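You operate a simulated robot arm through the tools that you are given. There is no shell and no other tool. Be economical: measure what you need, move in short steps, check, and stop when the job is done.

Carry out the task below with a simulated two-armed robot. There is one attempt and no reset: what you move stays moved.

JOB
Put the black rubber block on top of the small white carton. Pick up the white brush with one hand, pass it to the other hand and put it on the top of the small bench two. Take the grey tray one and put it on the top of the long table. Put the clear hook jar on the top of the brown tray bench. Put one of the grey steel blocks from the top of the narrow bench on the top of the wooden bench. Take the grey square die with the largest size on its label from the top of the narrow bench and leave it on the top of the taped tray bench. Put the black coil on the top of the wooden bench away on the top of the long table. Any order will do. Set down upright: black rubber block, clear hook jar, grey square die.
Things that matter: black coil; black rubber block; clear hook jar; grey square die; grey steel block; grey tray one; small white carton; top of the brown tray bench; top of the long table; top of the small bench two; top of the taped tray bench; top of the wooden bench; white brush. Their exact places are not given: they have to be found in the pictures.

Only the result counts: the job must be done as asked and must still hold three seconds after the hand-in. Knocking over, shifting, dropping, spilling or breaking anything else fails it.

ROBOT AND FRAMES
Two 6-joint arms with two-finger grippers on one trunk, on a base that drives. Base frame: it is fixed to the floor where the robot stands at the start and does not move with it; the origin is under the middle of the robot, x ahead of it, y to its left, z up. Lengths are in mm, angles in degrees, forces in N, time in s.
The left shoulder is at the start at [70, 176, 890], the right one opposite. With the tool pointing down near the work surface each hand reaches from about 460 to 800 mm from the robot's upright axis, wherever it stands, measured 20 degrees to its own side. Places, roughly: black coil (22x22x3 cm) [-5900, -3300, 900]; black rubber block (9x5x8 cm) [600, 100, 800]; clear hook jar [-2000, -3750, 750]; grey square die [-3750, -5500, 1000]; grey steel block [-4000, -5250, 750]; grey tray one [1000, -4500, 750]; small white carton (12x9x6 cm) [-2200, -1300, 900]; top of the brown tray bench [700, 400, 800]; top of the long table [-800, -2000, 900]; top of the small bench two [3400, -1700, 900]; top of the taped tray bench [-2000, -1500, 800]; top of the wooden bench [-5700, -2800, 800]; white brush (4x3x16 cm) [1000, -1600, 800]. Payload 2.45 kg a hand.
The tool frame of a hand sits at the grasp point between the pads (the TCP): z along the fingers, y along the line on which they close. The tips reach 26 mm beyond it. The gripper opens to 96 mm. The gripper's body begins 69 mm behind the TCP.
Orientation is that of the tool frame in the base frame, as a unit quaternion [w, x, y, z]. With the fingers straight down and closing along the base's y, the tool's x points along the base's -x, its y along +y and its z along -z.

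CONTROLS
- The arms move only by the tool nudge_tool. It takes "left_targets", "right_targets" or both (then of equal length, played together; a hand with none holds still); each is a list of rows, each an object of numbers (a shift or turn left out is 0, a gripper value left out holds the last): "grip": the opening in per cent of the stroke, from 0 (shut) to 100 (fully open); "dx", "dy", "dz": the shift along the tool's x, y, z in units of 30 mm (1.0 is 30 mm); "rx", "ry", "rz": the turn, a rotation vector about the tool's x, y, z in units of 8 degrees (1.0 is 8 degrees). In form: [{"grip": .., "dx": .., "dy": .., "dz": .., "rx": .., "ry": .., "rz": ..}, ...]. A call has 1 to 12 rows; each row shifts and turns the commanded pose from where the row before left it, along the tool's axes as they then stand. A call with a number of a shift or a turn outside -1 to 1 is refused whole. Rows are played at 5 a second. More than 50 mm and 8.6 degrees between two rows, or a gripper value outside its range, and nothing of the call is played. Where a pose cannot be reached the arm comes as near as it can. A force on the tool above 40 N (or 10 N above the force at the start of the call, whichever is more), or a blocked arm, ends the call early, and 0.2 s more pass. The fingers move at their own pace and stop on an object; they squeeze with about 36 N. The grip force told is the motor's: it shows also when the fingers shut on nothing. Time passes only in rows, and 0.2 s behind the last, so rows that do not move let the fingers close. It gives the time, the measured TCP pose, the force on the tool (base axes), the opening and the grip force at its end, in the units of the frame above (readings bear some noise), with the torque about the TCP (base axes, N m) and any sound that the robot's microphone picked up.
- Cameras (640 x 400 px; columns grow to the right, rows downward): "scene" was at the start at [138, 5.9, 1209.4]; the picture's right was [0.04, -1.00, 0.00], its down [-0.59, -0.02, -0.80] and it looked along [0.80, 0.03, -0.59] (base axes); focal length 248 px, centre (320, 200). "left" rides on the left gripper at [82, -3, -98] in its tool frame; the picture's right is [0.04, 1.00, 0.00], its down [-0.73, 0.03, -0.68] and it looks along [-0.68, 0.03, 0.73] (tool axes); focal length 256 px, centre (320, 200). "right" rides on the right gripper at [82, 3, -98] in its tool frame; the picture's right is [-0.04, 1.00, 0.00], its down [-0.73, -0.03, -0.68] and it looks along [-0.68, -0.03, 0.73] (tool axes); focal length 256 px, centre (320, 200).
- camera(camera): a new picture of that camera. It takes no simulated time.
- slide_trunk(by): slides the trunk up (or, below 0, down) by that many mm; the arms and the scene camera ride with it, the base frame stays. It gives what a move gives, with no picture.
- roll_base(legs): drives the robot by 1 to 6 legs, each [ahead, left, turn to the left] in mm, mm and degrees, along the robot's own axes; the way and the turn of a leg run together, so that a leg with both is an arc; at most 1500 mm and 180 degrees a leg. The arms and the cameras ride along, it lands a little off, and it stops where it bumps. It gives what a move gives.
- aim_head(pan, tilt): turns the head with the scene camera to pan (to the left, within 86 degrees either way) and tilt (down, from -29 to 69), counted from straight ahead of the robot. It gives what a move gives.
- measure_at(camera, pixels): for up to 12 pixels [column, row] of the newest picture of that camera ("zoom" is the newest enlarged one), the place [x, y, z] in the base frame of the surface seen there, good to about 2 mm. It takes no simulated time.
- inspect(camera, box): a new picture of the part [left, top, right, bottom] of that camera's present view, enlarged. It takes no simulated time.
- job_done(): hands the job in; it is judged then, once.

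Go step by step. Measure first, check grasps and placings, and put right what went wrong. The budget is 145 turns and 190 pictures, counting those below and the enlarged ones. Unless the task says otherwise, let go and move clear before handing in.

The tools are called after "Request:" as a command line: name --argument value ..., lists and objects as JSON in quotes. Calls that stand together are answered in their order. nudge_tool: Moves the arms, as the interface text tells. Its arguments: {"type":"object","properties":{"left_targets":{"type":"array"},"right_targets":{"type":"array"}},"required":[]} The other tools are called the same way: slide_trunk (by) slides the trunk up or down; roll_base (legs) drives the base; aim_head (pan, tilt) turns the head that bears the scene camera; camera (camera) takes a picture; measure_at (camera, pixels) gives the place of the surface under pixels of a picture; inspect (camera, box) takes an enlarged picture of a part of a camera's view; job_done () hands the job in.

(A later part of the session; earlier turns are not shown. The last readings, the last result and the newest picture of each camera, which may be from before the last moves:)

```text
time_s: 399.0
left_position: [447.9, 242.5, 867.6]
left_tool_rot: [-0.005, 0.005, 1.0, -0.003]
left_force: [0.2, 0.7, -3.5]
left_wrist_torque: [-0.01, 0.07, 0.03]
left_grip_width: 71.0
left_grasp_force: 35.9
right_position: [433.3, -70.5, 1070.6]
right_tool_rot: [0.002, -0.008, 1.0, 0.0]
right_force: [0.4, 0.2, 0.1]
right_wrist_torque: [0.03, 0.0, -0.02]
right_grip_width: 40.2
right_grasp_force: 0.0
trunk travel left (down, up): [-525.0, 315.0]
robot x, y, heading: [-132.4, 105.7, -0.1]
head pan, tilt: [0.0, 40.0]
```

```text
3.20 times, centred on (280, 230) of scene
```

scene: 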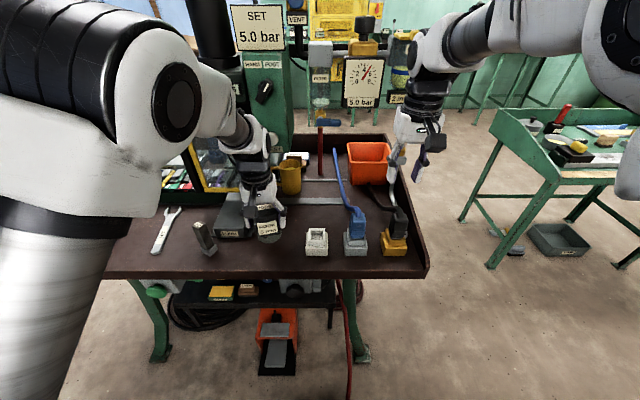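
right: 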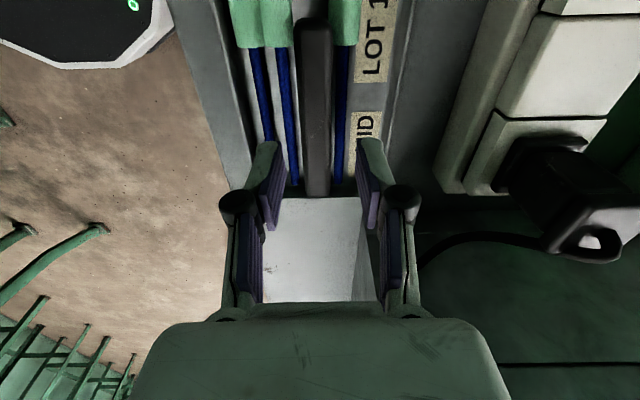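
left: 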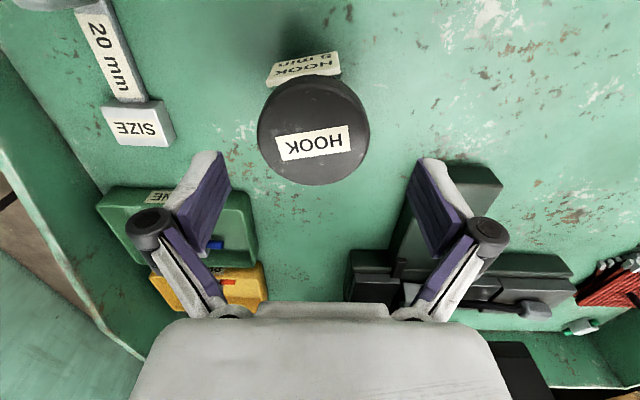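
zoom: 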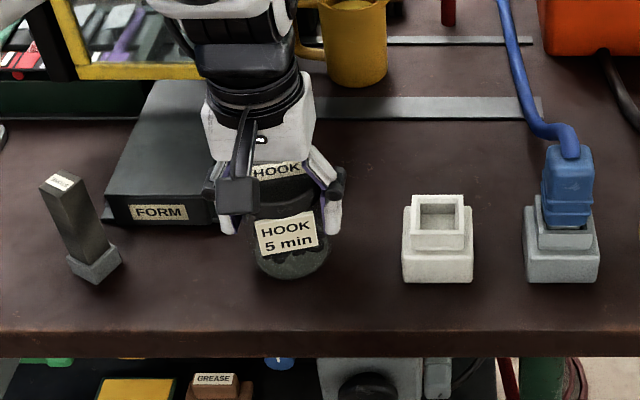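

Still weight on the hand; I go down ~3 mm more to contact, then open and rise.

Request:
nudge_tool --left_targets '[{"dz": 0.06}, {"dz": 0.06}, {}, {"grip": 100}, {"grip": 100}, {"dz": -0.5}, {"dz": -1}, {"dz": -1}, {"dz": -1}, {"dz": -1}, {"dz": -1}, {"dz": -1}]'

Request:
camera --camera "scene"

```text
time_s: 401.6
left_position: [447.0, 241.9, 1061.2]
left_tool_rot: [-0.004, 0.005, 1.0, -0.003]
left_force: [0.1, -0.1, -0.6]
left_wrist_torque: [0.01, 0.0, -0.02]
left_grip_width: 95.8
left_grasp_force: 0.0
right_position: [431.7, -70.6, 1070.9]
right_tool_rot: [0.002, -0.009, 1.0, 0.001]
right_force: [-0.3, -0.5, -0.2]
right_wrist_torque: [-0.01, 0.01, -0.03]
right_grip_width: 40.3
right_grasp_force: 0.0
trunk travel left (down, up): [-525.0, 315.0]
robot x, y, heading: [-136.6, 105.1, -0.2]
head pan, tilt: [0.0, 40.0]
```

```text
85 pictures are left
```

scene: 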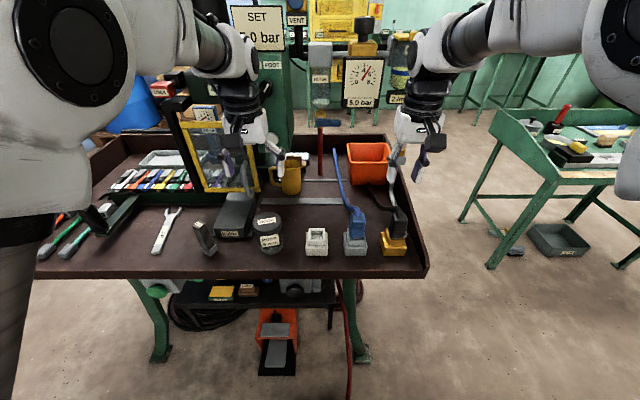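

The jar stands on the brown bench. Now the brush: I zoom on the green bench at right.

Request:
inspect --camera "scene" --box '[480, 90, 640, 200]'

Request:
measure_at --camera "zoom" --pixels '[[500, 165], [440, 130], [400, 130], [330, 170], [250, 140], [500, 270], [60, 130], [200, 320], [600, 200], [290, 90]]'

```text
3.64 times, centred on (560, 145) of scene
```

zoom: 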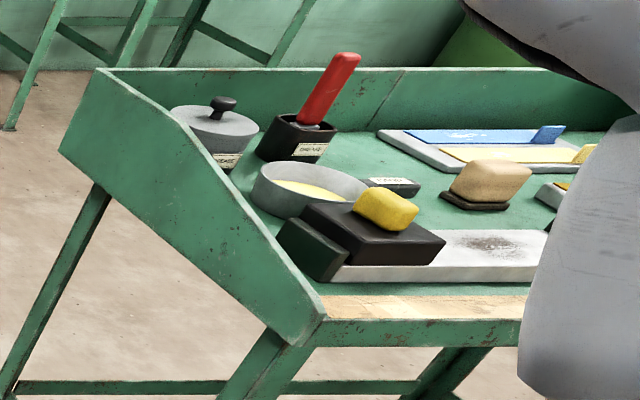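

```text
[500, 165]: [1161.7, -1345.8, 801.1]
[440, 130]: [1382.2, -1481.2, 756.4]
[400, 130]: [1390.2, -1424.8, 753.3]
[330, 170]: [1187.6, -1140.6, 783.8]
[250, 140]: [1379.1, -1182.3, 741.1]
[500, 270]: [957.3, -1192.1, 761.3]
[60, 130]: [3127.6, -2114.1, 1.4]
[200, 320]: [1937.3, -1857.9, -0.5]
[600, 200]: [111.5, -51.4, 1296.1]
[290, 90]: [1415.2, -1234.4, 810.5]
```

The bench's open front is at x≈900. I drive around to (320,−1500), facing +x.

Request:
roll_base --legs '[[-200, 0, 0.2], [0, -700, 0], [640, 0, 0], [0, -930, 0]]'

Request:
camera --camera "scene"

```text
time_s: 414.3
left_position: [910.1, -1367.9, 1061.9]
left_tool_rot: [-0.004, 0.0, 1.0, -0.003]
left_force: [0.9, 0.3, 0.3]
left_wrist_torque: [-0.01, -0.02, -0.02]
left_grip_width: 95.9
left_grasp_force: 0.0
right_position: [897.2, -1681.5, 1071.3]
right_tool_rot: [0.002, -0.014, 1.0, 0.001]
right_force: [0.3, -0.3, 0.3]
right_wrist_torque: [0.03, -0.01, 0.01]
right_grip_width: 40.1
right_grasp_force: 0.1
trunk travel left (down, up): [-525.0, 315.0]
robot x, y, heading: [334.5, -1514.7, 0.6]
head pan, tilt: [0.0, 40.0]
```

```text
83 pictures are left
```

scene: 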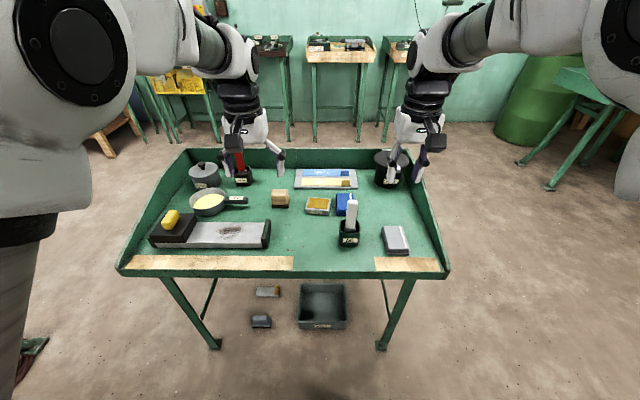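

The white brush stands in a green holder at (350,225). Zoom.

Request:
inspect --camera "scene" --box '[300, 180, 420, 260]'

Request:
measure_at --camera "zoom" --pixels '[[275, 105], [275, 150], [275, 200], [258, 150], [290, 150], [215, 250], [300, 240], [260, 300], [230, 130], [275, 225], [160, 300], [345, 250]]'

```text
5.00 times, centred on (360, 220) of scene
```

zoom: 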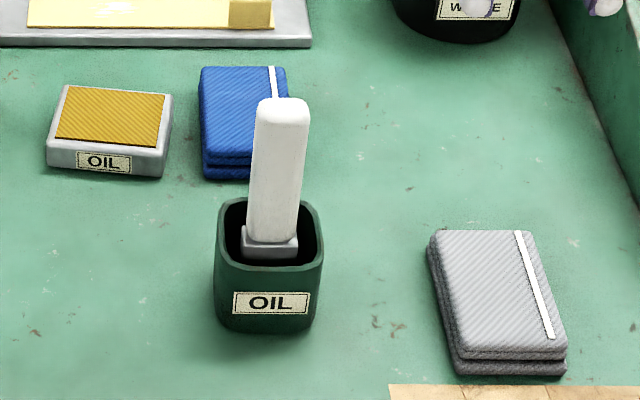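

```text
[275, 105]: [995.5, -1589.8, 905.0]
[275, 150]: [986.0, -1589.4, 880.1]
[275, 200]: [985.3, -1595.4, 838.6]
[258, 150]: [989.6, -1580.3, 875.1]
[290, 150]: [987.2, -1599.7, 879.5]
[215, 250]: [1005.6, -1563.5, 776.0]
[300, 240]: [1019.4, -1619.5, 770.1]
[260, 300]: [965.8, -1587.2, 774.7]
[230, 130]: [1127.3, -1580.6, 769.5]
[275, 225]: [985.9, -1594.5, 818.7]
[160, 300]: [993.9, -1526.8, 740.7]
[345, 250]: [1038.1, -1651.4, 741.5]
```

Brush handle: y −1580…−1602, z 820–905, at x≈986–1006, in an oil pot. I bring the right hand above it.

Request:
nudge_tool --right_targets '[{"grip": 55, "dx": -0.83, "dy": 0.75}, {"dx": -0.83, "dy": 0.75}, {"dx": -0.83, "dy": 0.75}, {"dx": -0.83, "dy": 0.75}, {"dz": 1}, {"dz": 1}]'

Request:
camera --camera "right"

Request:
aim_head --pan 20 --tilt 5

Request:
camera --camera "scene"

```text
time_s: 415.7
left_position: [909.8, -1366.9, 1060.0]
left_tool_rot: [-0.005, -0.001, 1.0, -0.002]
left_force: [-0.4, 0.1, -0.2]
left_wrist_torque: [-0.01, 0.02, 0.03]
left_grip_width: 96.3
left_grasp_force: 0.1
right_position: [994.9, -1587.8, 1009.3]
right_tool_rot: [0.002, -0.014, 1.0, 0.0]
right_force: [-0.6, 0.1, -0.4]
right_wrist_torque: [-0.01, -0.02, 0.03]
right_grip_width: 52.9
right_grasp_force: 0.1
trunk travel left (down, up): [-525.0, 315.0]
robot x, y, heading: [328.1, -1510.4, 0.5]
head pan, tilt: [0.0, 40.0]
```

```text
81 pictures are left
```

right: 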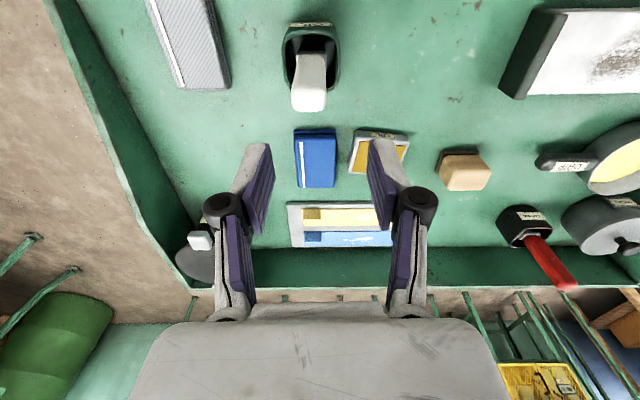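

```text
time_s: 416.7
left_position: [908.9, -1366.6, 1061.3]
left_tool_rot: [-0.004, 0.0, 1.0, -0.002]
left_force: [-0.1, 1.0, -0.3]
left_wrist_torque: [-0.02, -0.02, -0.02]
left_grip_width: 96.2
left_grasp_force: 0.1
right_position: [994.2, -1588.1, 1010.4]
right_tool_rot: [0.001, -0.014, 1.0, 0.001]
right_force: [0.3, -0.2, 0.0]
right_wrist_torque: [0.01, 0.02, 0.02]
right_grip_width: 52.8
right_grasp_force: 0.1
trunk travel left (down, up): [-525.0, 315.0]
robot x, y, heading: [327.7, -1508.6, 0.4]
head pan, tilt: [20.0, 5.0]
```

```text
80 pictures are left
```

scene: 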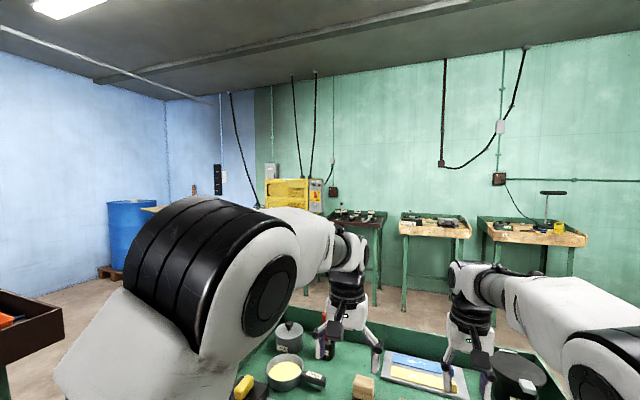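

Request:
measure_at --camera "right" --pixels '[[308, 90], [294, 90], [325, 90], [308, 106], [308, 83], [312, 60], [305, 40], [335, 45]]'

Request:
inspect --camera "scene" --box '[310, 180, 610, 330]'

Request:
measure_at --camera "scene" --pixels '[[435, 232], [355, 218], [530, 238], [405, 235], [465, 238], [490, 235], [580, 243], [333, 225]]'

```text
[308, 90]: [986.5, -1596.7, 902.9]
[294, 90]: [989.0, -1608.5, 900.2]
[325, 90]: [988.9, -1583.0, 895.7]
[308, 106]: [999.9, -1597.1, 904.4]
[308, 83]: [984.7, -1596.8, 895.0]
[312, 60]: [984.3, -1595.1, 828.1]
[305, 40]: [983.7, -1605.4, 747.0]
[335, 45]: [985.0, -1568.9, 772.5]
```

```text
2.13 times, centred on (460, 255) of scene
```

zoom: 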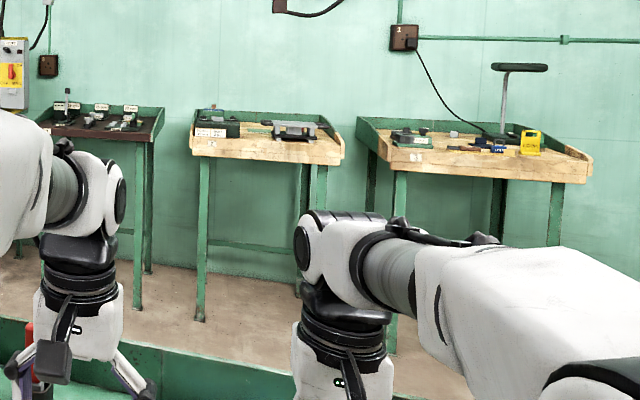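

```text
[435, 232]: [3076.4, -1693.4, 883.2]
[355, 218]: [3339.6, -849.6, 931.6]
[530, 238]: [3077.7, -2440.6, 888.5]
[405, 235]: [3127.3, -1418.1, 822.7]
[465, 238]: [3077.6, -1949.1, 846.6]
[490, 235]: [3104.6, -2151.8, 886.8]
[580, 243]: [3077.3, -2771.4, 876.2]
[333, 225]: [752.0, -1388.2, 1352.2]
```

Brush handle centre ≈(995,−1596), top 904; small bench two is the middle one, front x≈3077, y −1420…−1960. I lower the right hand to z≈890, close and pull up.

Request:
nudge_tool --right_targets '[{"dy": -0.27, "dz": 0.8}, {"dz": 0.9}, {"dz": 0.9}, {"dz": 0.9}, {"dz": 0.5}, {"grip": 0}, {"grip": 0}, {"grip": 0}, {"dz": -0.5}, {"dz": -0.5}]'

Request:
camera --camera "right"

```text
time_s: 418.9
left_position: [908.0, -1367.1, 1060.4]
left_tool_rot: [-0.005, -0.002, 1.0, -0.002]
left_force: [-0.4, 1.0, -0.5]
left_wrist_torque: [-0.02, -0.01, 0.01]
left_grip_width: 96.1
left_grasp_force: 0.0
right_position: [995.1, -1592.7, 921.5]
right_tool_rot: [0.002, -0.014, 1.0, 0.0]
right_force: [0.2, 0.2, -0.1]
right_wrist_torque: [-0.01, 0.03, 0.03]
right_grip_width: 29.1
right_grasp_force: 35.6
trunk travel left (down, up): [-525.0, 315.0]
robot x, y, heading: [327.9, -1509.7, 0.6]
head pan, tilt: [20.0, 5.0]
```

```text
78 pictures are left
```

right: 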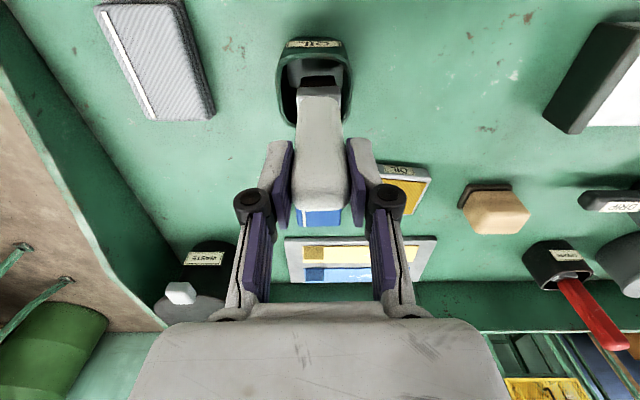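

Gripped (29 mm). I lift it straight out by another ~140 mm and check.

Request:
nudge_tool --right_targets '[{"dz": -0.8}, {"dz": -0.8}, {"dz": -0.8}, {"dz": -0.8}, {"dz": -0.8}, {"dz": -0.6}]'

Request:
aim_head --pan 0 --tilt 38

Request:
camera --camera "scene"

```text
time_s: 420.3
left_position: [909.1, -1367.3, 1061.0]
left_tool_rot: [-0.004, -0.001, 1.0, -0.003]
left_force: [-0.1, 0.6, -1.0]
left_wrist_torque: [0.0, 0.02, 0.03]
left_grip_width: 96.2
left_grasp_force: 0.1
right_position: [992.1, -1595.1, 1058.4]
right_tool_rot: [0.002, -0.014, 1.0, 0.0]
right_force: [0.0, 0.4, -1.0]
right_wrist_torque: [0.02, 0.03, 0.0]
right_grip_width: 29.0
right_grasp_force: 35.7
trunk travel left (down, up): [-525.0, 315.0]
robot x, y, heading: [327.6, -1510.3, 0.6]
head pan, tilt: [20.0, 5.0]
```

```text
time_s: 421.3
left_position: [909.1, -1368.0, 1061.2]
left_tool_rot: [-0.005, -0.001, 1.0, -0.003]
left_force: [0.3, 0.6, -0.2]
left_wrist_torque: [0.01, 0.0, -0.01]
left_grip_width: 95.9
left_grasp_force: 0.0
right_position: [993.0, -1594.8, 1059.6]
right_tool_rot: [0.002, -0.014, 1.0, 0.001]
right_force: [0.7, 0.6, -0.7]
right_wrist_torque: [0.01, 0.0, 0.03]
right_grip_width: 28.9
right_grasp_force: 36.2
trunk travel left (down, up): [-525.0, 315.0]
robot x, y, heading: [328.7, -1511.7, 0.8]
head pan, tilt: [0.0, 38.0]
```

```text
77 pictures are left
```

scene: 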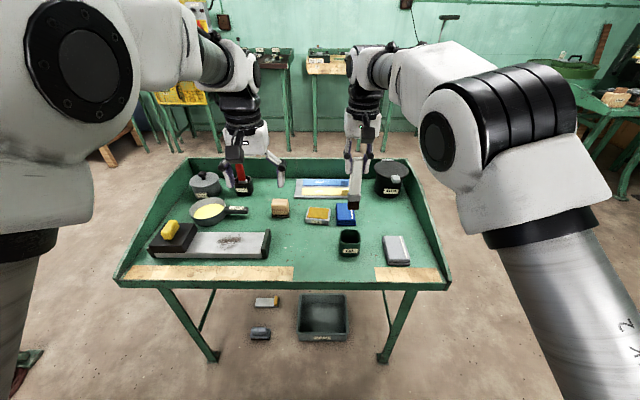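

The brush is out and the pot stayed. I back off 200 mm and pitch the right hand forward so the brush lies level for the handover.

Request:
roll_base --legs '[[-200, 0, -0.6]]'

Request:
nudge_tool --right_targets '[{"dx": 0.8, "dz": 0.7}, {"dx": 0.8, "dy": 0.7, "dz": 0.7}, {"dx": 0.8, "dy": 0.7, "dz": 0.7}, {"dy": 0.6, "dz": 0.7}]' --left_targets '[{"dy": 0.8}, {"dy": 0.8}, {}, {}]'

Request:
nudge_tool --right_targets '[{"ry": -0.9375}, {"ry": -0.9375}, {"ry": -0.9375}, {"ry": -0.9375}, {"ry": -0.9375}, {"ry": -0.9375}, {"ry": -0.9375}, {"ry": -0.9375}, {"ry": -0.9375}, {"ry": -0.9375}, {"ry": -0.9375}, {"ry": -0.9375}]'

Request:
camera --camera "scene"

```text
time_s: 422.9
left_position: [714.3, -1374.5, 1060.9]
left_tool_rot: [-0.003, 0.005, 1.0, -0.003]
left_force: [-0.1, -0.5, 0.2]
left_wrist_torque: [0.02, 0.01, 0.02]
left_grip_width: 96.1
left_grasp_force: 0.0
right_position: [794.3, -1601.4, 1059.2]
right_tool_rot: [0.002, -0.01, 1.0, 0.001]
right_force: [-0.2, -0.2, -0.3]
right_wrist_torque: [-0.02, 0.02, -0.02]
right_grip_width: 29.1
right_grasp_force: 36.1
trunk travel left (down, up): [-525.0, 315.0]
robot x, y, heading: [132.1, -1513.4, -0.0]
head pan, tilt: [0.0, 38.0]
```

```text
time_s: 424.1
left_position: [716.1, -1325.6, 1060.4]
left_tool_rot: [-0.005, 0.004, 1.0, -0.002]
left_force: [0.6, -0.4, 0.0]
left_wrist_torque: [0.0, -0.02, 0.0]
left_grip_width: 95.9
left_grasp_force: 0.0
right_position: [748.7, -1593.0, 995.8]
right_tool_rot: [0.005, 0.021, 0.999, 0.039]
right_force: [0.7, -0.1, -1.1]
right_wrist_torque: [-0.01, 0.01, 0.05]
right_grip_width: 29.2
right_grasp_force: 35.8
right hand out of reach, approached as far as the arm can: row 3, 4
trunk travel left (down, up): [-525.0, 315.0]
robot x, y, heading: [134.2, -1511.0, -0.0]
head pan, tilt: [0.0, 38.0]
stopped in row 4 (right hand): the arm was blocked; the commanded pose is now the measured one
```

```text
time_s: 426.7
left_position: [716.5, -1326.9, 1060.6]
left_tool_rot: [-0.004, 0.004, 1.0, -0.003]
left_force: [0.0, -0.2, -0.4]
left_wrist_torque: [0.05, 0.01, 0.0]
left_grip_width: 95.8
left_grasp_force: 0.0
right_position: [779.9, -1654.3, 1018.8]
right_tool_rot: [0.484, 0.052, 0.87, 0.074]
right_force: [0.0, -0.2, 0.1]
right_wrist_torque: [-0.03, 0.04, 0.0]
right_grip_width: 28.9
right_grasp_force: 36.3
right hand out of reach, approached as far as the arm can: row 3, 4, 5, 6, 7, 8, 9, 10, 11, 12
trunk travel left (down, up): [-525.0, 315.0]
robot x, y, heading: [128.4, -1512.8, 0.0]
head pan, tilt: [0.0, 38.0]
```

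```text
76 pictures are left
```

scene: 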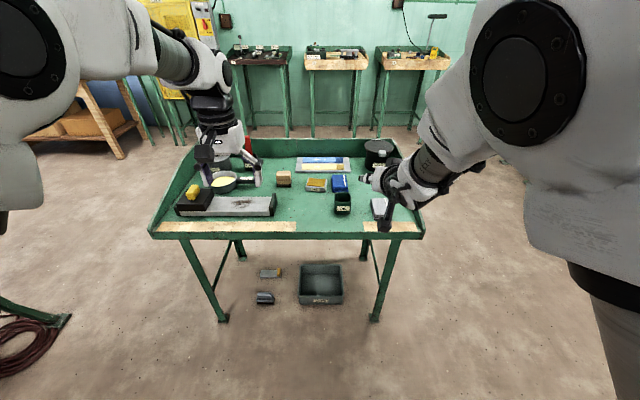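

The right hand is pitched 59°; it stopped as the wrist is too close in. I extend it forward and pitch further.

Request:
nudge_tool --right_targets '[{"dz": 0.57, "dx": -0.35}, {"dz": 0.57, "dx": -0.35}, {"dz": 0.57, "dx": -0.35}, {"ry": -0.95}, {"ry": -0.95}, {"ry": -0.95}, {"ry": -0.95}]'

Request:
inspect --camera "scene" --box '[300, 120, 480, 260]'

```text
time_s: 428.3
left_position: [714.7, -1326.0, 1062.2]
left_tool_rot: [-0.004, 0.005, 1.0, -0.002]
left_force: [0.3, 0.4, -1.0]
left_wrist_torque: [0.01, 0.02, 0.02]
left_grip_width: 96.2
left_grasp_force: 0.1
right_position: [835.7, -1638.3, 1060.1]
right_tool_rot: [0.533, 0.011, 0.842, 0.082]
right_force: [-0.6, 0.4, -1.0]
right_wrist_torque: [0.0, 0.02, 0.02]
right_grip_width: 28.9
right_grasp_force: 36.1
right hand out of reach, approached as far as the arm can: row 3, 4, 5, 6, 7
trunk travel left (down, up): [-525.0, 315.0]
robot x, y, heading: [134.1, -1510.0, -0.1]
head pan, tilt: [0.0, 38.0]
```

```text
2.86 times, centred on (390, 190) of scene
```

zoom: 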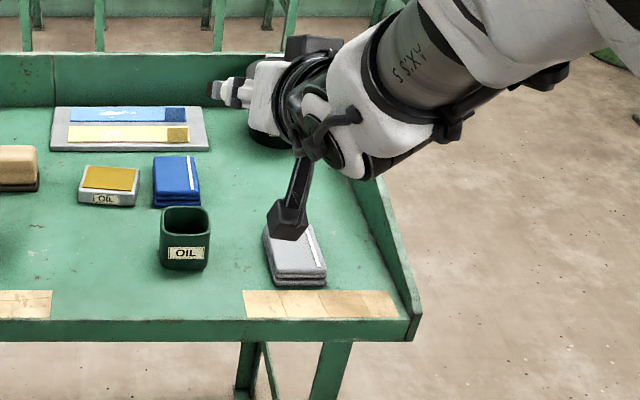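

The right hand now points forward, 25° down. I yaw it inward (about the vertical) so the brush points toward the left hand's side.

Request:
nudge_tool --right_targets '[{"rx": -0.84, "ry": 0.14, "rz": -0.39}, {"rx": -0.84, "ry": 0.14, "rz": -0.39}, {"rx": -0.84, "ry": 0.14, "rz": -0.39}, {"rx": -0.84, "ry": 0.14, "rz": -0.39}, {"rx": -0.84, "ry": 0.14, "rz": -0.39}, {"rx": -0.84, "ry": 0.14, "rz": -0.39}, {"rx": -0.84, "ry": 0.14, "rz": -0.39}, {"rx": -0.84, "ry": 0.14, "rz": -0.39}]'

Request:
camera --camera "scene"

```text
time_s: 430.1
left_position: [716.5, -1325.9, 1061.7]
left_tool_rot: [-0.005, 0.004, 1.0, -0.003]
left_force: [-0.3, -0.3, 0.1]
left_wrist_torque: [-0.01, 0.0, 0.02]
left_grip_width: 96.1
left_grasp_force: 0.0
right_position: [835.5, -1640.5, 1059.6]
right_tool_rot: [0.42, -0.411, 0.734, 0.34]
right_force: [0.8, -0.3, -0.1]
right_wrist_torque: [-0.09, 0.01, -0.02]
right_grip_width: 29.4
right_grasp_force: 35.7
trunk travel left (down, up): [-525.0, 315.0]
robot x, y, heading: [131.6, -1511.4, -0.0]
head pan, tilt: [0.0, 38.0]
```

```text
74 pictures are left
```

scene: 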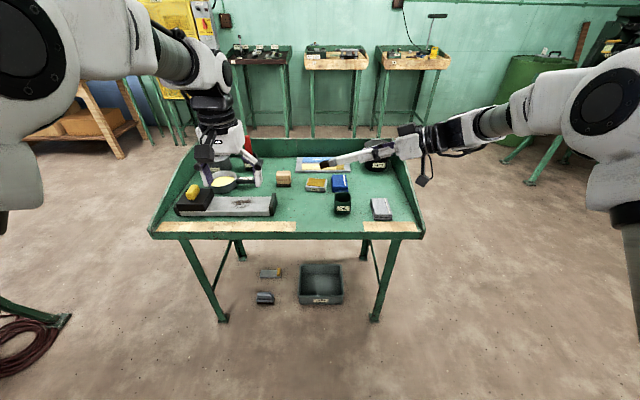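

The brush now points left (25° down). I level it and bring it to the middle, while the left hand rises and turns 68° to match.

Request:
nudge_tool --left_targets '[{"dz": -0.8, "dy": 0.5}, {"dz": -0.8, "dy": 0.5}, {"dz": -0.8, "dy": 0.5}, {"rz": -0.944}, {"rz": -0.944}, {"rz": -0.944}, {"rz": -0.944}, {"rz": -0.944}, {"rz": -0.944}, {"rz": -0.944}, {"rz": -0.944}, {"rz": -0.944}]' --right_targets '[{"rx": -0.13, "ry": -0.77}, {"rx": -0.13, "ry": -0.77}, {"rx": -0.13, "ry": -0.77}, {"rx": -0.13, "ry": -0.77}, {}, {}, {}, {}, {}, {}, {}, {}]'

Request:
camera --camera "scene"

```text
time_s: 432.7
left_position: [716.3, -1280.5, 1133.4]
left_tool_rot: [-0.004, -0.556, 0.831, 0.0]
left_force: [0.7, 0.9, -0.4]
left_wrist_torque: [-0.03, -0.01, 0.01]
left_grip_width: 95.7
left_grasp_force: 0.1
right_position: [835.2, -1638.7, 1061.2]
right_tool_rot: [0.552, -0.345, 0.615, 0.445]
right_force: [0.0, -0.5, -1.1]
right_wrist_torque: [-0.05, 0.02, -0.06]
right_grip_width: 29.0
right_grasp_force: 36.3
trunk travel left (down, up): [-525.0, 315.0]
robot x, y, heading: [132.6, -1513.7, -0.0]
head pan, tilt: [0.0, 38.0]
```

```text
73 pictures are left
```

scene: 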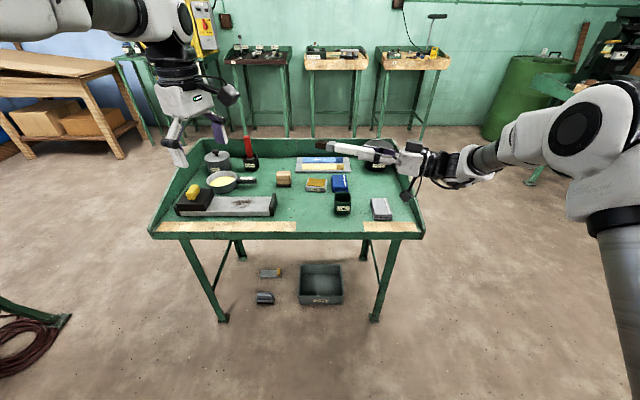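

The brush is level now. I bring the right hand to about (702,−1511,980).

Request:
nudge_tool --right_targets '[{"dx": 0.6, "dy": 0.86, "dz": 0.38}, {"dx": 0.6, "dy": 0.86, "dz": 0.38}, {"dx": 0.6, "dy": 0.86, "dz": 0.38}, {"dx": 0.6, "dy": 0.86, "dz": 0.38}, {"dx": 0.6, "dy": 0.86, "dz": 0.38}, {"dx": 0.6, "dy": 0.86, "dz": 0.38}]'

Request:
camera --camera "scene"

Request:
camera --camera "left"

```text
time_s: 434.1
left_position: [716.4, -1280.0, 1132.5]
left_tool_rot: [-0.006, -0.554, 0.832, 0.0]
left_force: [-0.1, -0.6, 0.0]
left_wrist_torque: [-0.04, -0.01, 0.0]
left_grip_width: 96.2
left_grasp_force: 0.0
right_position: [703.0, -1514.2, 982.7]
right_tool_rot: [0.553, -0.345, 0.615, 0.444]
right_force: [0.4, 0.9, -0.5]
right_wrist_torque: [-0.02, -0.01, 0.01]
right_grip_width: 29.2
right_grasp_force: 36.5
trunk travel left (down, up): [-525.0, 315.0]
robot x, y, heading: [132.1, -1511.7, -0.5]
head pan, tilt: [0.0, 38.0]
```

```text
72 pictures are left
```

scene: 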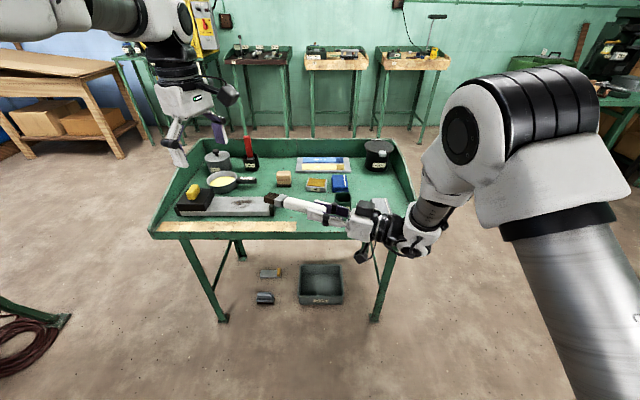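

```text
71 pictures are left
```

left: 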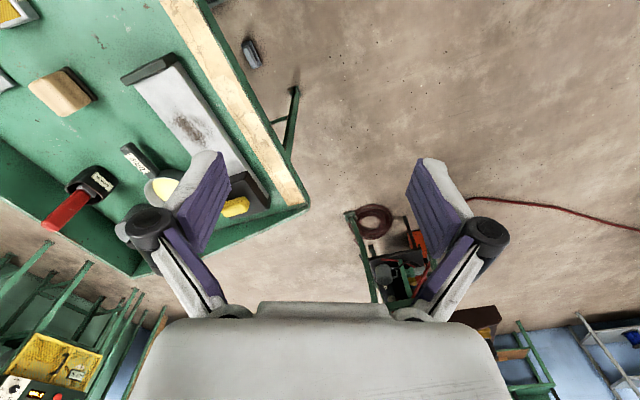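

The right hand reached (703,−1514,983). I zoom on the brush to measure it.

Request:
inspect --camera "scene" --box '[250, 170, 410, 270]'

Request:
measure_at --camera "zoom" --pixels '[[85, 115], [100, 120], [130, 120], [160, 132], [200, 135], [240, 150], [280, 150], [340, 160], [160, 150], [200, 160]]'

```text
4.00 times, centred on (330, 220) of scene
```

zoom: 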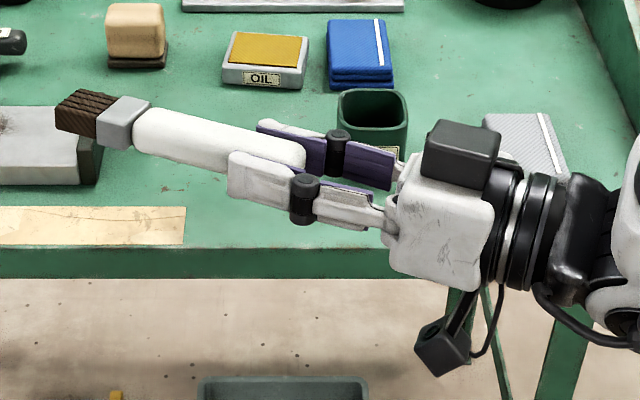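

```text
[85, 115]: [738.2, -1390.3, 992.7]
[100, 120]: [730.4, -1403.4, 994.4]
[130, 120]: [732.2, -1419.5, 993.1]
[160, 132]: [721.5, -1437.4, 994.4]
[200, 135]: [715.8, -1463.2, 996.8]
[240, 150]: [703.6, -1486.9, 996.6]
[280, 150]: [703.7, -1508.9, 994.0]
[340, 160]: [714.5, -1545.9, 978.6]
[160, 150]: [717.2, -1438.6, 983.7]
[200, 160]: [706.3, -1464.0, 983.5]
```

Brush axis z≈983, dir (0.37,0.93). I bring the left hand above the handle point (728,−1451).

Request:
nudge_tool --left_targets '[{"dx": 0.85, "dy": -0.425}, {"dx": 0.85, "dy": -0.425}, {"dx": 0.85, "dy": -0.425}, {"dx": 0.85, "dy": -0.425}, {"dx": 0.85, "dy": -0.425}, {"dx": 0.85, "dy": -0.425}, {"dz": 0.7}, {"dz": 0.7}]'

Request:
camera --camera "left"

Request:
inspect --camera "scene" --box '[210, 120, 450, 280]'

```text
time_s: 435.9
left_position: [733.0, -1441.4, 1095.4]
left_tool_rot: [-0.013, -0.562, 0.827, -0.012]
left_force: [0.9, 0.0, -0.2]
left_wrist_torque: [0.0, 0.0, -0.02]
left_grip_width: 95.9
left_grasp_force: 0.1
right_position: [704.7, -1517.0, 982.0]
right_tool_rot: [0.553, -0.344, 0.615, 0.445]
right_force: [-0.6, 0.6, -0.3]
right_wrist_torque: [-0.01, 0.03, -0.01]
right_grip_width: 28.9
right_grasp_force: 36.1
trunk travel left (down, up): [-525.0, 315.0]
robot x, y, heading: [134.2, -1510.3, 0.1]
head pan, tilt: [0.0, 38.0]
```

```text
69 pictures are left
```

left: 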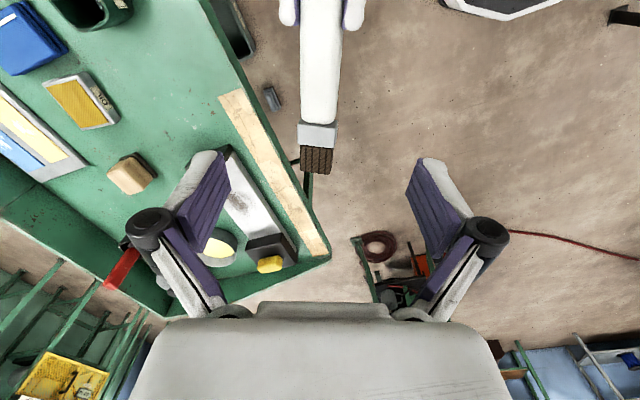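

```text
2.50 times, centred on (330, 200) of scene
```

zoom: 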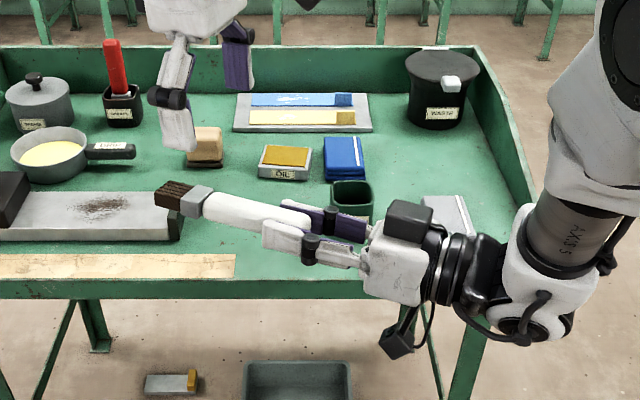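

The handle runs straight under the left pads. I lower the left hand to z≈996.

Request:
nudge_tool --left_targets '[{"dz": 0.8, "dy": 0.12}, {"dz": 0.8}, {"dz": 0.8}, {"dz": 0.6}, {"dz": 0.3}]'

Request:
camera --camera "left"

Request:
inspect --camera "scene" --box '[210, 120, 450, 280]'

```text
time_s: 437.3
left_position: [733.1, -1425.5, 1010.5]
left_tool_rot: [-0.02, -0.577, 0.816, -0.033]
left_force: [0.5, 0.7, 0.2]
left_wrist_torque: [0.01, -0.01, 0.0]
left_grip_width: 96.0
left_grasp_force: 0.0
right_position: [704.2, -1514.4, 981.1]
right_tool_rot: [0.552, -0.344, 0.615, 0.445]
right_force: [0.3, 1.4, -0.1]
right_wrist_torque: [-0.02, 0.01, 0.03]
right_grip_width: 28.7
right_grasp_force: 36.1
trunk travel left (down, up): [-525.0, 315.0]
robot x, y, heading: [131.0, -1509.3, 0.1]
head pan, tilt: [0.0, 38.0]
stopped in row 5 (left hand): the arm was blocked; the commanded pose is now the measured one
```

```text
67 pictures are left
```

left: 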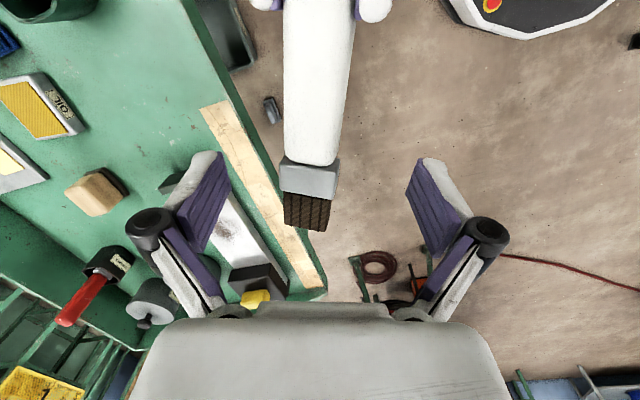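

```text
2.50 times, centred on (330, 200) of scene
```

zoom: 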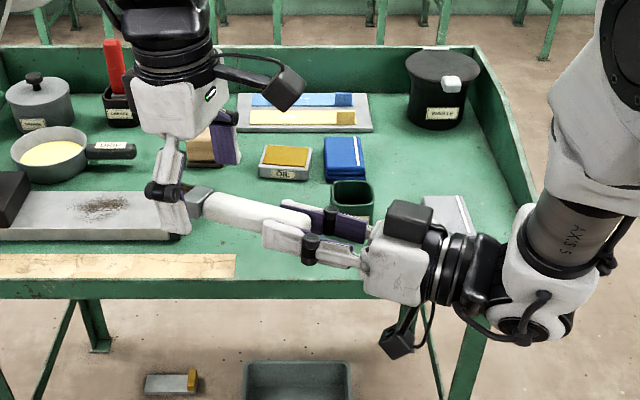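

The left arm is at its inward limit, so I bring the brush toward it (right hand 40 mm along the brush), move the left 15 mm out and level/lower it.

Request:
nudge_tool --right_targets '[{"dz": 0.45}, {"dz": 0.45}, {"dz": 0.45}, {}, {}]' --left_targets '[{"dx": -0.5}, {"ry": -0.5}, {}, {"dz": 0.25}, {"dz": 0.22}]'

Request:
camera --camera "left"

Request:
inspect --camera "scene" --box '[210, 120, 450, 280]'

```text
time_s: 438.5
left_position: [739.0, -1411.1, 996.0]
left_tool_rot: [0.009, -0.578, 0.816, -0.014]
left_force: [-0.1, -0.5, 0.6]
left_wrist_torque: [0.03, 0.0, 0.02]
left_grip_width: 96.1
left_grasp_force: 0.1
right_position: [718.2, -1477.4, 980.7]
right_tool_rot: [0.552, -0.345, 0.615, 0.445]
right_force: [0.1, 0.2, -1.9]
right_wrist_torque: [-0.07, 0.0, 0.01]
right_grip_width: 29.2
right_grasp_force: 35.9
trunk travel left (down, up): [-525.0, 315.0]
robot x, y, heading: [132.2, -1512.6, -0.1]
head pan, tilt: [0.0, 38.0]
```

```text
65 pictures are left
```

left: 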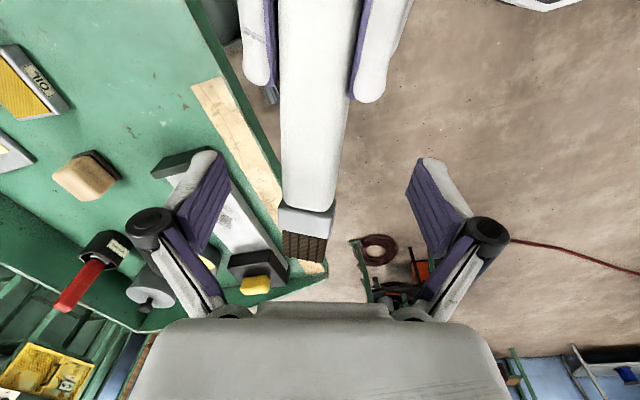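

```text
2.50 times, centred on (330, 200) of scene
```

zoom: 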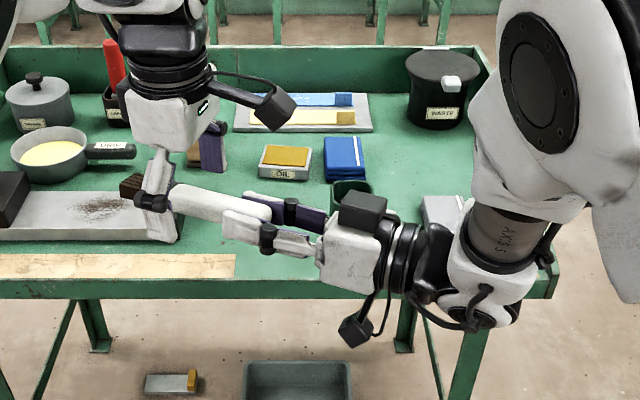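

The handle is between the left pads, ~6 mm off-centre. I correct, feed 9 mm more, and close the left gripper.

Request:
nudge_tool --right_targets '[{"dz": 0.3}, {}, {}, {}, {}]' --left_targets '[{"dy": -0.2}, {"grip": 0}, {"grip": 0}, {"grip": 0}, {"grip": 0}]'

Request:
camera --camera "left"

```text
time_s: 439.7
left_position: [743.1, -1414.7, 995.9]
left_tool_rot: [0.008, -0.577, 0.816, -0.012]
left_force: [-18.0, 2.3, 17.4]
left_wrist_torque: [0.23, 0.75, -0.8]
left_grip_width: 32.6
left_grasp_force: 36.2
right_position: [721.3, -1469.8, 980.8]
right_tool_rot: [0.551, -0.344, 0.616, 0.445]
right_force: [19.3, -2.2, -17.8]
right_wrist_torque: [-1.21, -0.09, -0.28]
right_grip_width: 28.9
right_grasp_force: 36.2
trunk travel left (down, up): [-525.0, 315.0]
robot x, y, heading: [130.8, -1509.9, -0.2]
head pan, tilt: [0.0, 38.0]
```

```text
63 pictures are left
```

left: 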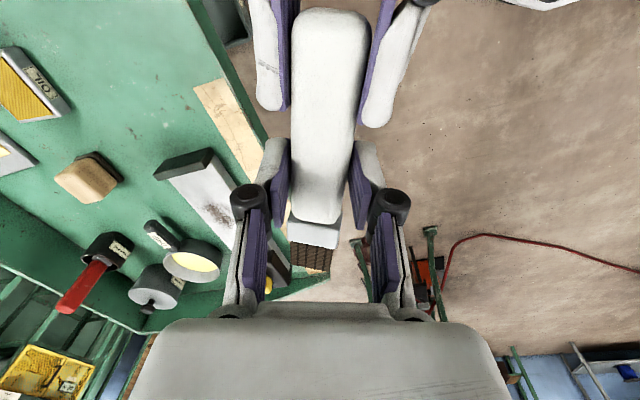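

Both hands hold it. I open the right gripper and back it off along its fingers.

Request:
nudge_tool --right_targets '[{"grip": 60}, {"grip": 60}, {}, {"dz": -0.7}, {"dz": -0.9}, {"dz": -0.9}, {"dz": -0.9}, {"dz": -0.9}]'

Request:
camera --camera "left"

Request:
camera --camera "scene"

```text
time_s: 441.5
left_position: [744.4, -1415.4, 996.7]
left_tool_rot: [0.01, -0.577, 0.816, -0.012]
left_force: [0.2, -0.9, 0.0]
left_wrist_torque: [0.01, -0.02, 0.0]
left_grip_width: 28.5
left_grasp_force: 36.2
right_position: [675.3, -1591.3, 983.5]
right_tool_rot: [0.553, -0.344, 0.615, 0.445]
right_force: [0.6, -0.2, 0.6]
right_wrist_torque: [-0.01, -0.02, 0.0]
right_grip_width: 57.4
right_grasp_force: 0.0
trunk travel left (down, up): [-525.0, 315.0]
robot x, y, heading: [130.3, -1511.0, -0.2]
head pan, tilt: [0.0, 38.0]
```

```text
62 pictures are left
```

left: 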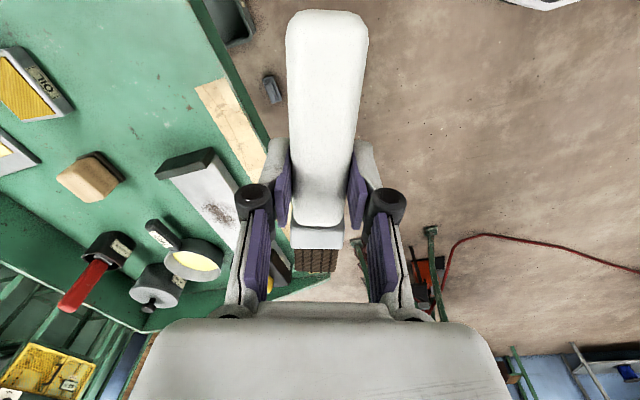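

```text
61 pictures are left
```

scene: 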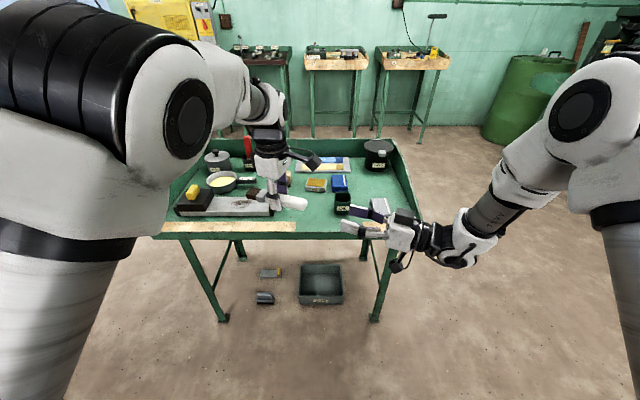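

The left hand alone now holds the brush. I check the way to small bench two.

Request:
measure_at --camera "scene" --pixels '[[120, 155], [15, 140], [175, 145], [150, 145], [312, 135], [365, 132], [287, 150], [335, 58], [312, 68], [368, 68], [335, 50], [385, 70]]'

Request:
inspect --camera "scene" --box '[280, 20, 400, 100]'

```text
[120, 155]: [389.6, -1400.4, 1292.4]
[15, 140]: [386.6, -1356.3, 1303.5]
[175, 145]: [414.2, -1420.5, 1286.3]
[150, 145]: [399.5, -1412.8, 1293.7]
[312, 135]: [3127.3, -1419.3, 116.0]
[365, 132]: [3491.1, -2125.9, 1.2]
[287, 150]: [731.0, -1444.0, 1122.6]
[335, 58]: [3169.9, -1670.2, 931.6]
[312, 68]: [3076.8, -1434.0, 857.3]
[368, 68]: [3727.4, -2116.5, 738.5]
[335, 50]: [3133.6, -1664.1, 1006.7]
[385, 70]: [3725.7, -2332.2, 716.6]
```

```text
5.00 times, centred on (340, 60) of scene
```

zoom: 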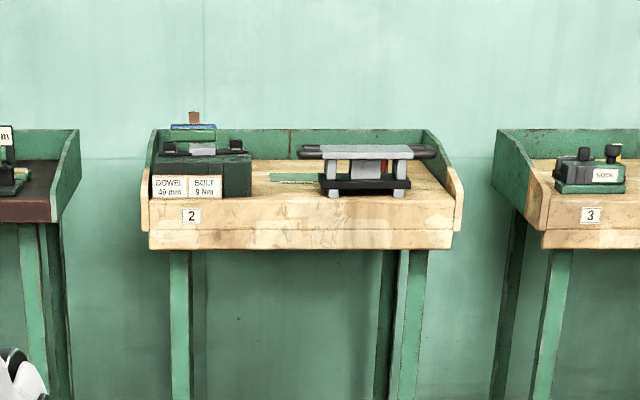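

Bench "2" is confirmed. I drive: strafe to y≈−600, then ahead past the green bench.

Request:
roll_base --legs '[[0, 910, 0], [1000, 0, 0]]'

Request:
aim_head --pan 0 --tilt 25

Request:
camera --camera "scene"

```text
time_s: 451.1
left_position: [1751.8, -478.2, 995.6]
left_tool_rot: [0.01, -0.585, 0.811, -0.014]
left_force: [0.3, -0.3, -0.7]
left_wrist_torque: [-0.02, -0.01, -0.03]
left_grip_width: 28.4
left_grasp_force: 36.3
right_position: [1688.1, -656.3, 983.8]
right_tool_rot: [0.548, -0.35, 0.612, 0.45]
right_force: [0.8, 0.4, 0.1]
right_wrist_torque: [-0.01, 0.02, 0.0]
right_grip_width: 57.8
right_grasp_force: 0.0
trunk travel left (down, up): [-525.0, 315.0]
robot x, y, heading: [1140.0, -587.4, 1.1]
head pan, tilt: [0.0, 38.0]
```

```text
time_s: 451.9
left_position: [1751.6, -477.9, 996.4]
left_tool_rot: [0.008, -0.585, 0.811, -0.013]
left_force: [0.0, -0.8, -0.1]
left_wrist_torque: [0.05, -0.02, 0.02]
left_grip_width: 28.9
left_grasp_force: 35.9
right_position: [1688.5, -655.2, 983.2]
right_tool_rot: [0.548, -0.351, 0.611, 0.451]
right_force: [0.3, 0.6, 1.1]
right_wrist_torque: [-0.01, -0.02, -0.04]
right_grip_width: 57.7
right_grasp_force: 0.0
trunk travel left (down, up): [-525.0, 315.0]
robot x, y, heading: [1142.0, -586.1, 1.1]
head pan, tilt: [0.0, 25.0]
```

```text
59 pictures are left
```

scene: 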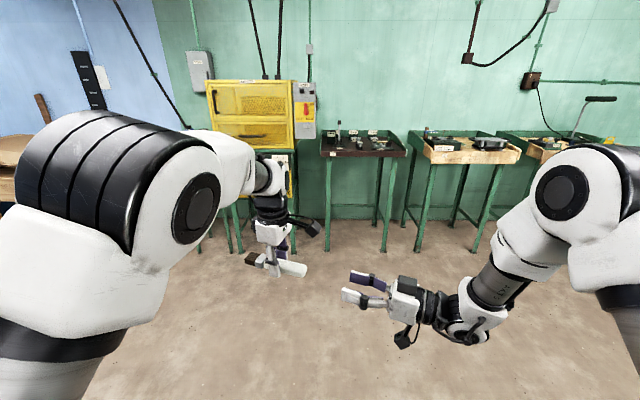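

Clear floor ahead. I go on to in front of bench 2.

Request:
roll_base --legs '[[950, 0, -1.1], [250, -1200, 0]]'

Request:
aim_head --pan 0 --tilt 30

Request:
camera --camera "scene"

```text
time_s: 462.6
left_position: [2982.4, -1640.0, 995.7]
left_tool_rot: [0.01, -0.588, 0.809, -0.012]
left_force: [-0.2, -0.5, -1.1]
left_wrist_torque: [-0.01, 0.0, 0.0]
left_grip_width: 28.6
left_grasp_force: 36.4
right_position: [2919.3, -1818.6, 983.2]
right_tool_rot: [0.547, -0.353, 0.61, 0.452]
right_force: [0.2, -0.2, -0.5]
right_wrist_torque: [-0.01, 0.02, -0.03]
right_grip_width: 57.6
right_grasp_force: 0.0
trunk travel left (down, up): [-525.0, 315.0]
robot x, y, heading: [2374.1, -1755.5, 1.4]
head pan, tilt: [0.0, 25.0]
```

```text
time_s: 463.3
left_position: [2983.4, -1639.9, 996.8]
left_tool_rot: [0.008, -0.589, 0.808, -0.013]
left_force: [-0.9, 0.7, -0.4]
left_wrist_torque: [0.01, -0.03, 0.01]
left_grip_width: 28.5
left_grasp_force: 35.5
right_position: [2918.0, -1819.2, 983.2]
right_tool_rot: [0.546, -0.353, 0.61, 0.453]
right_force: [-0.9, 0.5, 0.1]
right_wrist_torque: [-0.04, 0.01, -0.01]
right_grip_width: 57.7
right_grasp_force: 0.1
trunk travel left (down, up): [-525.0, 315.0]
robot x, y, heading: [2377.8, -1754.6, 1.4]
head pan, tilt: [0.0, 30.0]
```

```text
58 pictures are left
```

scene: 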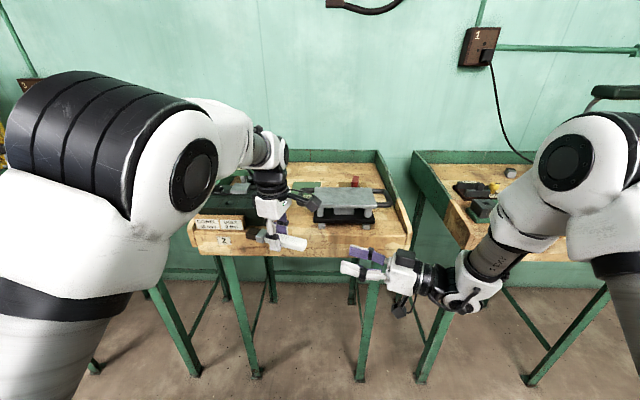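

Request:
inspect --camera "scene" --box '[180, 140, 420, 270]'

Request:
measure_at --camera "zoom" --pixels '[[330, 250], [300, 180], [440, 260], [440, 235], [360, 200], [520, 260], [560, 230], [150, 270], [180, 235], [350, 265], [550, 150], [310, 150]]'

```text
2.67 times, centred on (300, 205) of scene
```

zoom: 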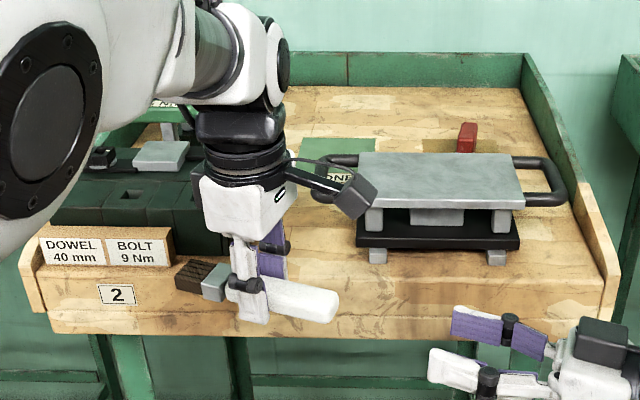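

```text
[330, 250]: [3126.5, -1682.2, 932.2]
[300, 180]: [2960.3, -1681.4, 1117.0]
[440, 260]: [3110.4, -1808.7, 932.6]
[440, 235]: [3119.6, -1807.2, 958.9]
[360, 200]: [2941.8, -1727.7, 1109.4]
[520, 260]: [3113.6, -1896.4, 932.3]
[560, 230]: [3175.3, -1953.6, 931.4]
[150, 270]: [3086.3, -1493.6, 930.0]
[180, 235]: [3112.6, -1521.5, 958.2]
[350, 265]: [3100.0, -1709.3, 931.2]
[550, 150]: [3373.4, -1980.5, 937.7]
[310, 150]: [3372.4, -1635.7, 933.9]
```

Free strip: between the dowel box and the roller unit around y≈−1640, z 932. I turn the left hand back so the brush lies along x.

Request:
nudge_tool --left_targets '[{"rz": 0.944, "dz": -0.5}, {"rz": 0.944, "dz": -0.5}, {"rz": 0.944}, {"rz": 0.944}, {"rz": 0.944}, {"rz": 0.944}, {"rz": 0.944}, {"rz": 0.944}, {"rz": 0.8}]' --right_targets '[{"dz": -0.9}, {"dz": -0.9}, {"dz": -0.9}, {"dz": -0.9}, {}, {}, {}, {}, {}]'

Request:
inspect --camera "scene" --box '[180, 110, 420, 270]'

Request:
camera --camera "left"

```text
time_s: 465.3
left_position: [2980.7, -1641.2, 1026.1]
left_tool_rot: [0.014, -0.044, 0.999, -0.006]
left_force: [0.1, 1.6, -1.6]
left_wrist_torque: [-0.01, 0.0, -0.02]
left_grip_width: 28.8
left_grasp_force: 35.6
right_position: [2879.0, -1920.1, 980.9]
right_tool_rot: [0.546, -0.354, 0.61, 0.454]
right_force: [-0.2, 0.5, 0.5]
right_wrist_torque: [0.01, 0.01, 0.0]
right_grip_width: 57.8
right_grasp_force: 0.1
trunk travel left (down, up): [-525.0, 315.0]
robot x, y, heading: [2374.1, -1757.0, 1.5]
head pan, tilt: [0.0, 30.0]
```

```text
2.50 times, centred on (300, 190) of scene
```

zoom: 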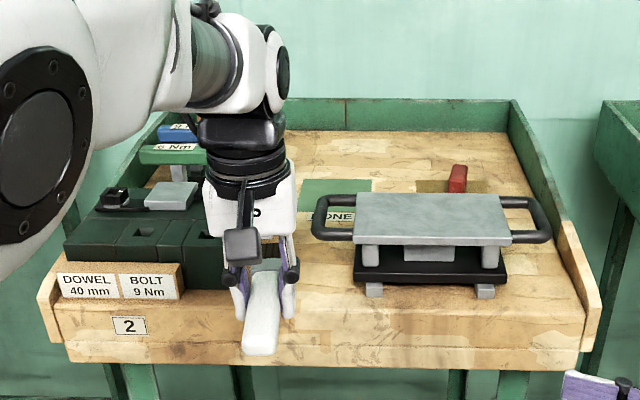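

```text
55 pictures are left
```

left: 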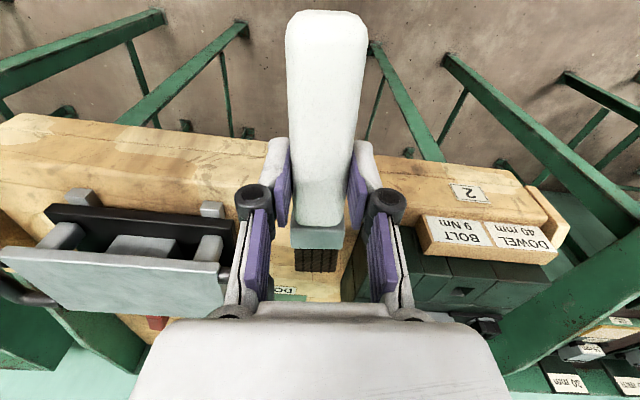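

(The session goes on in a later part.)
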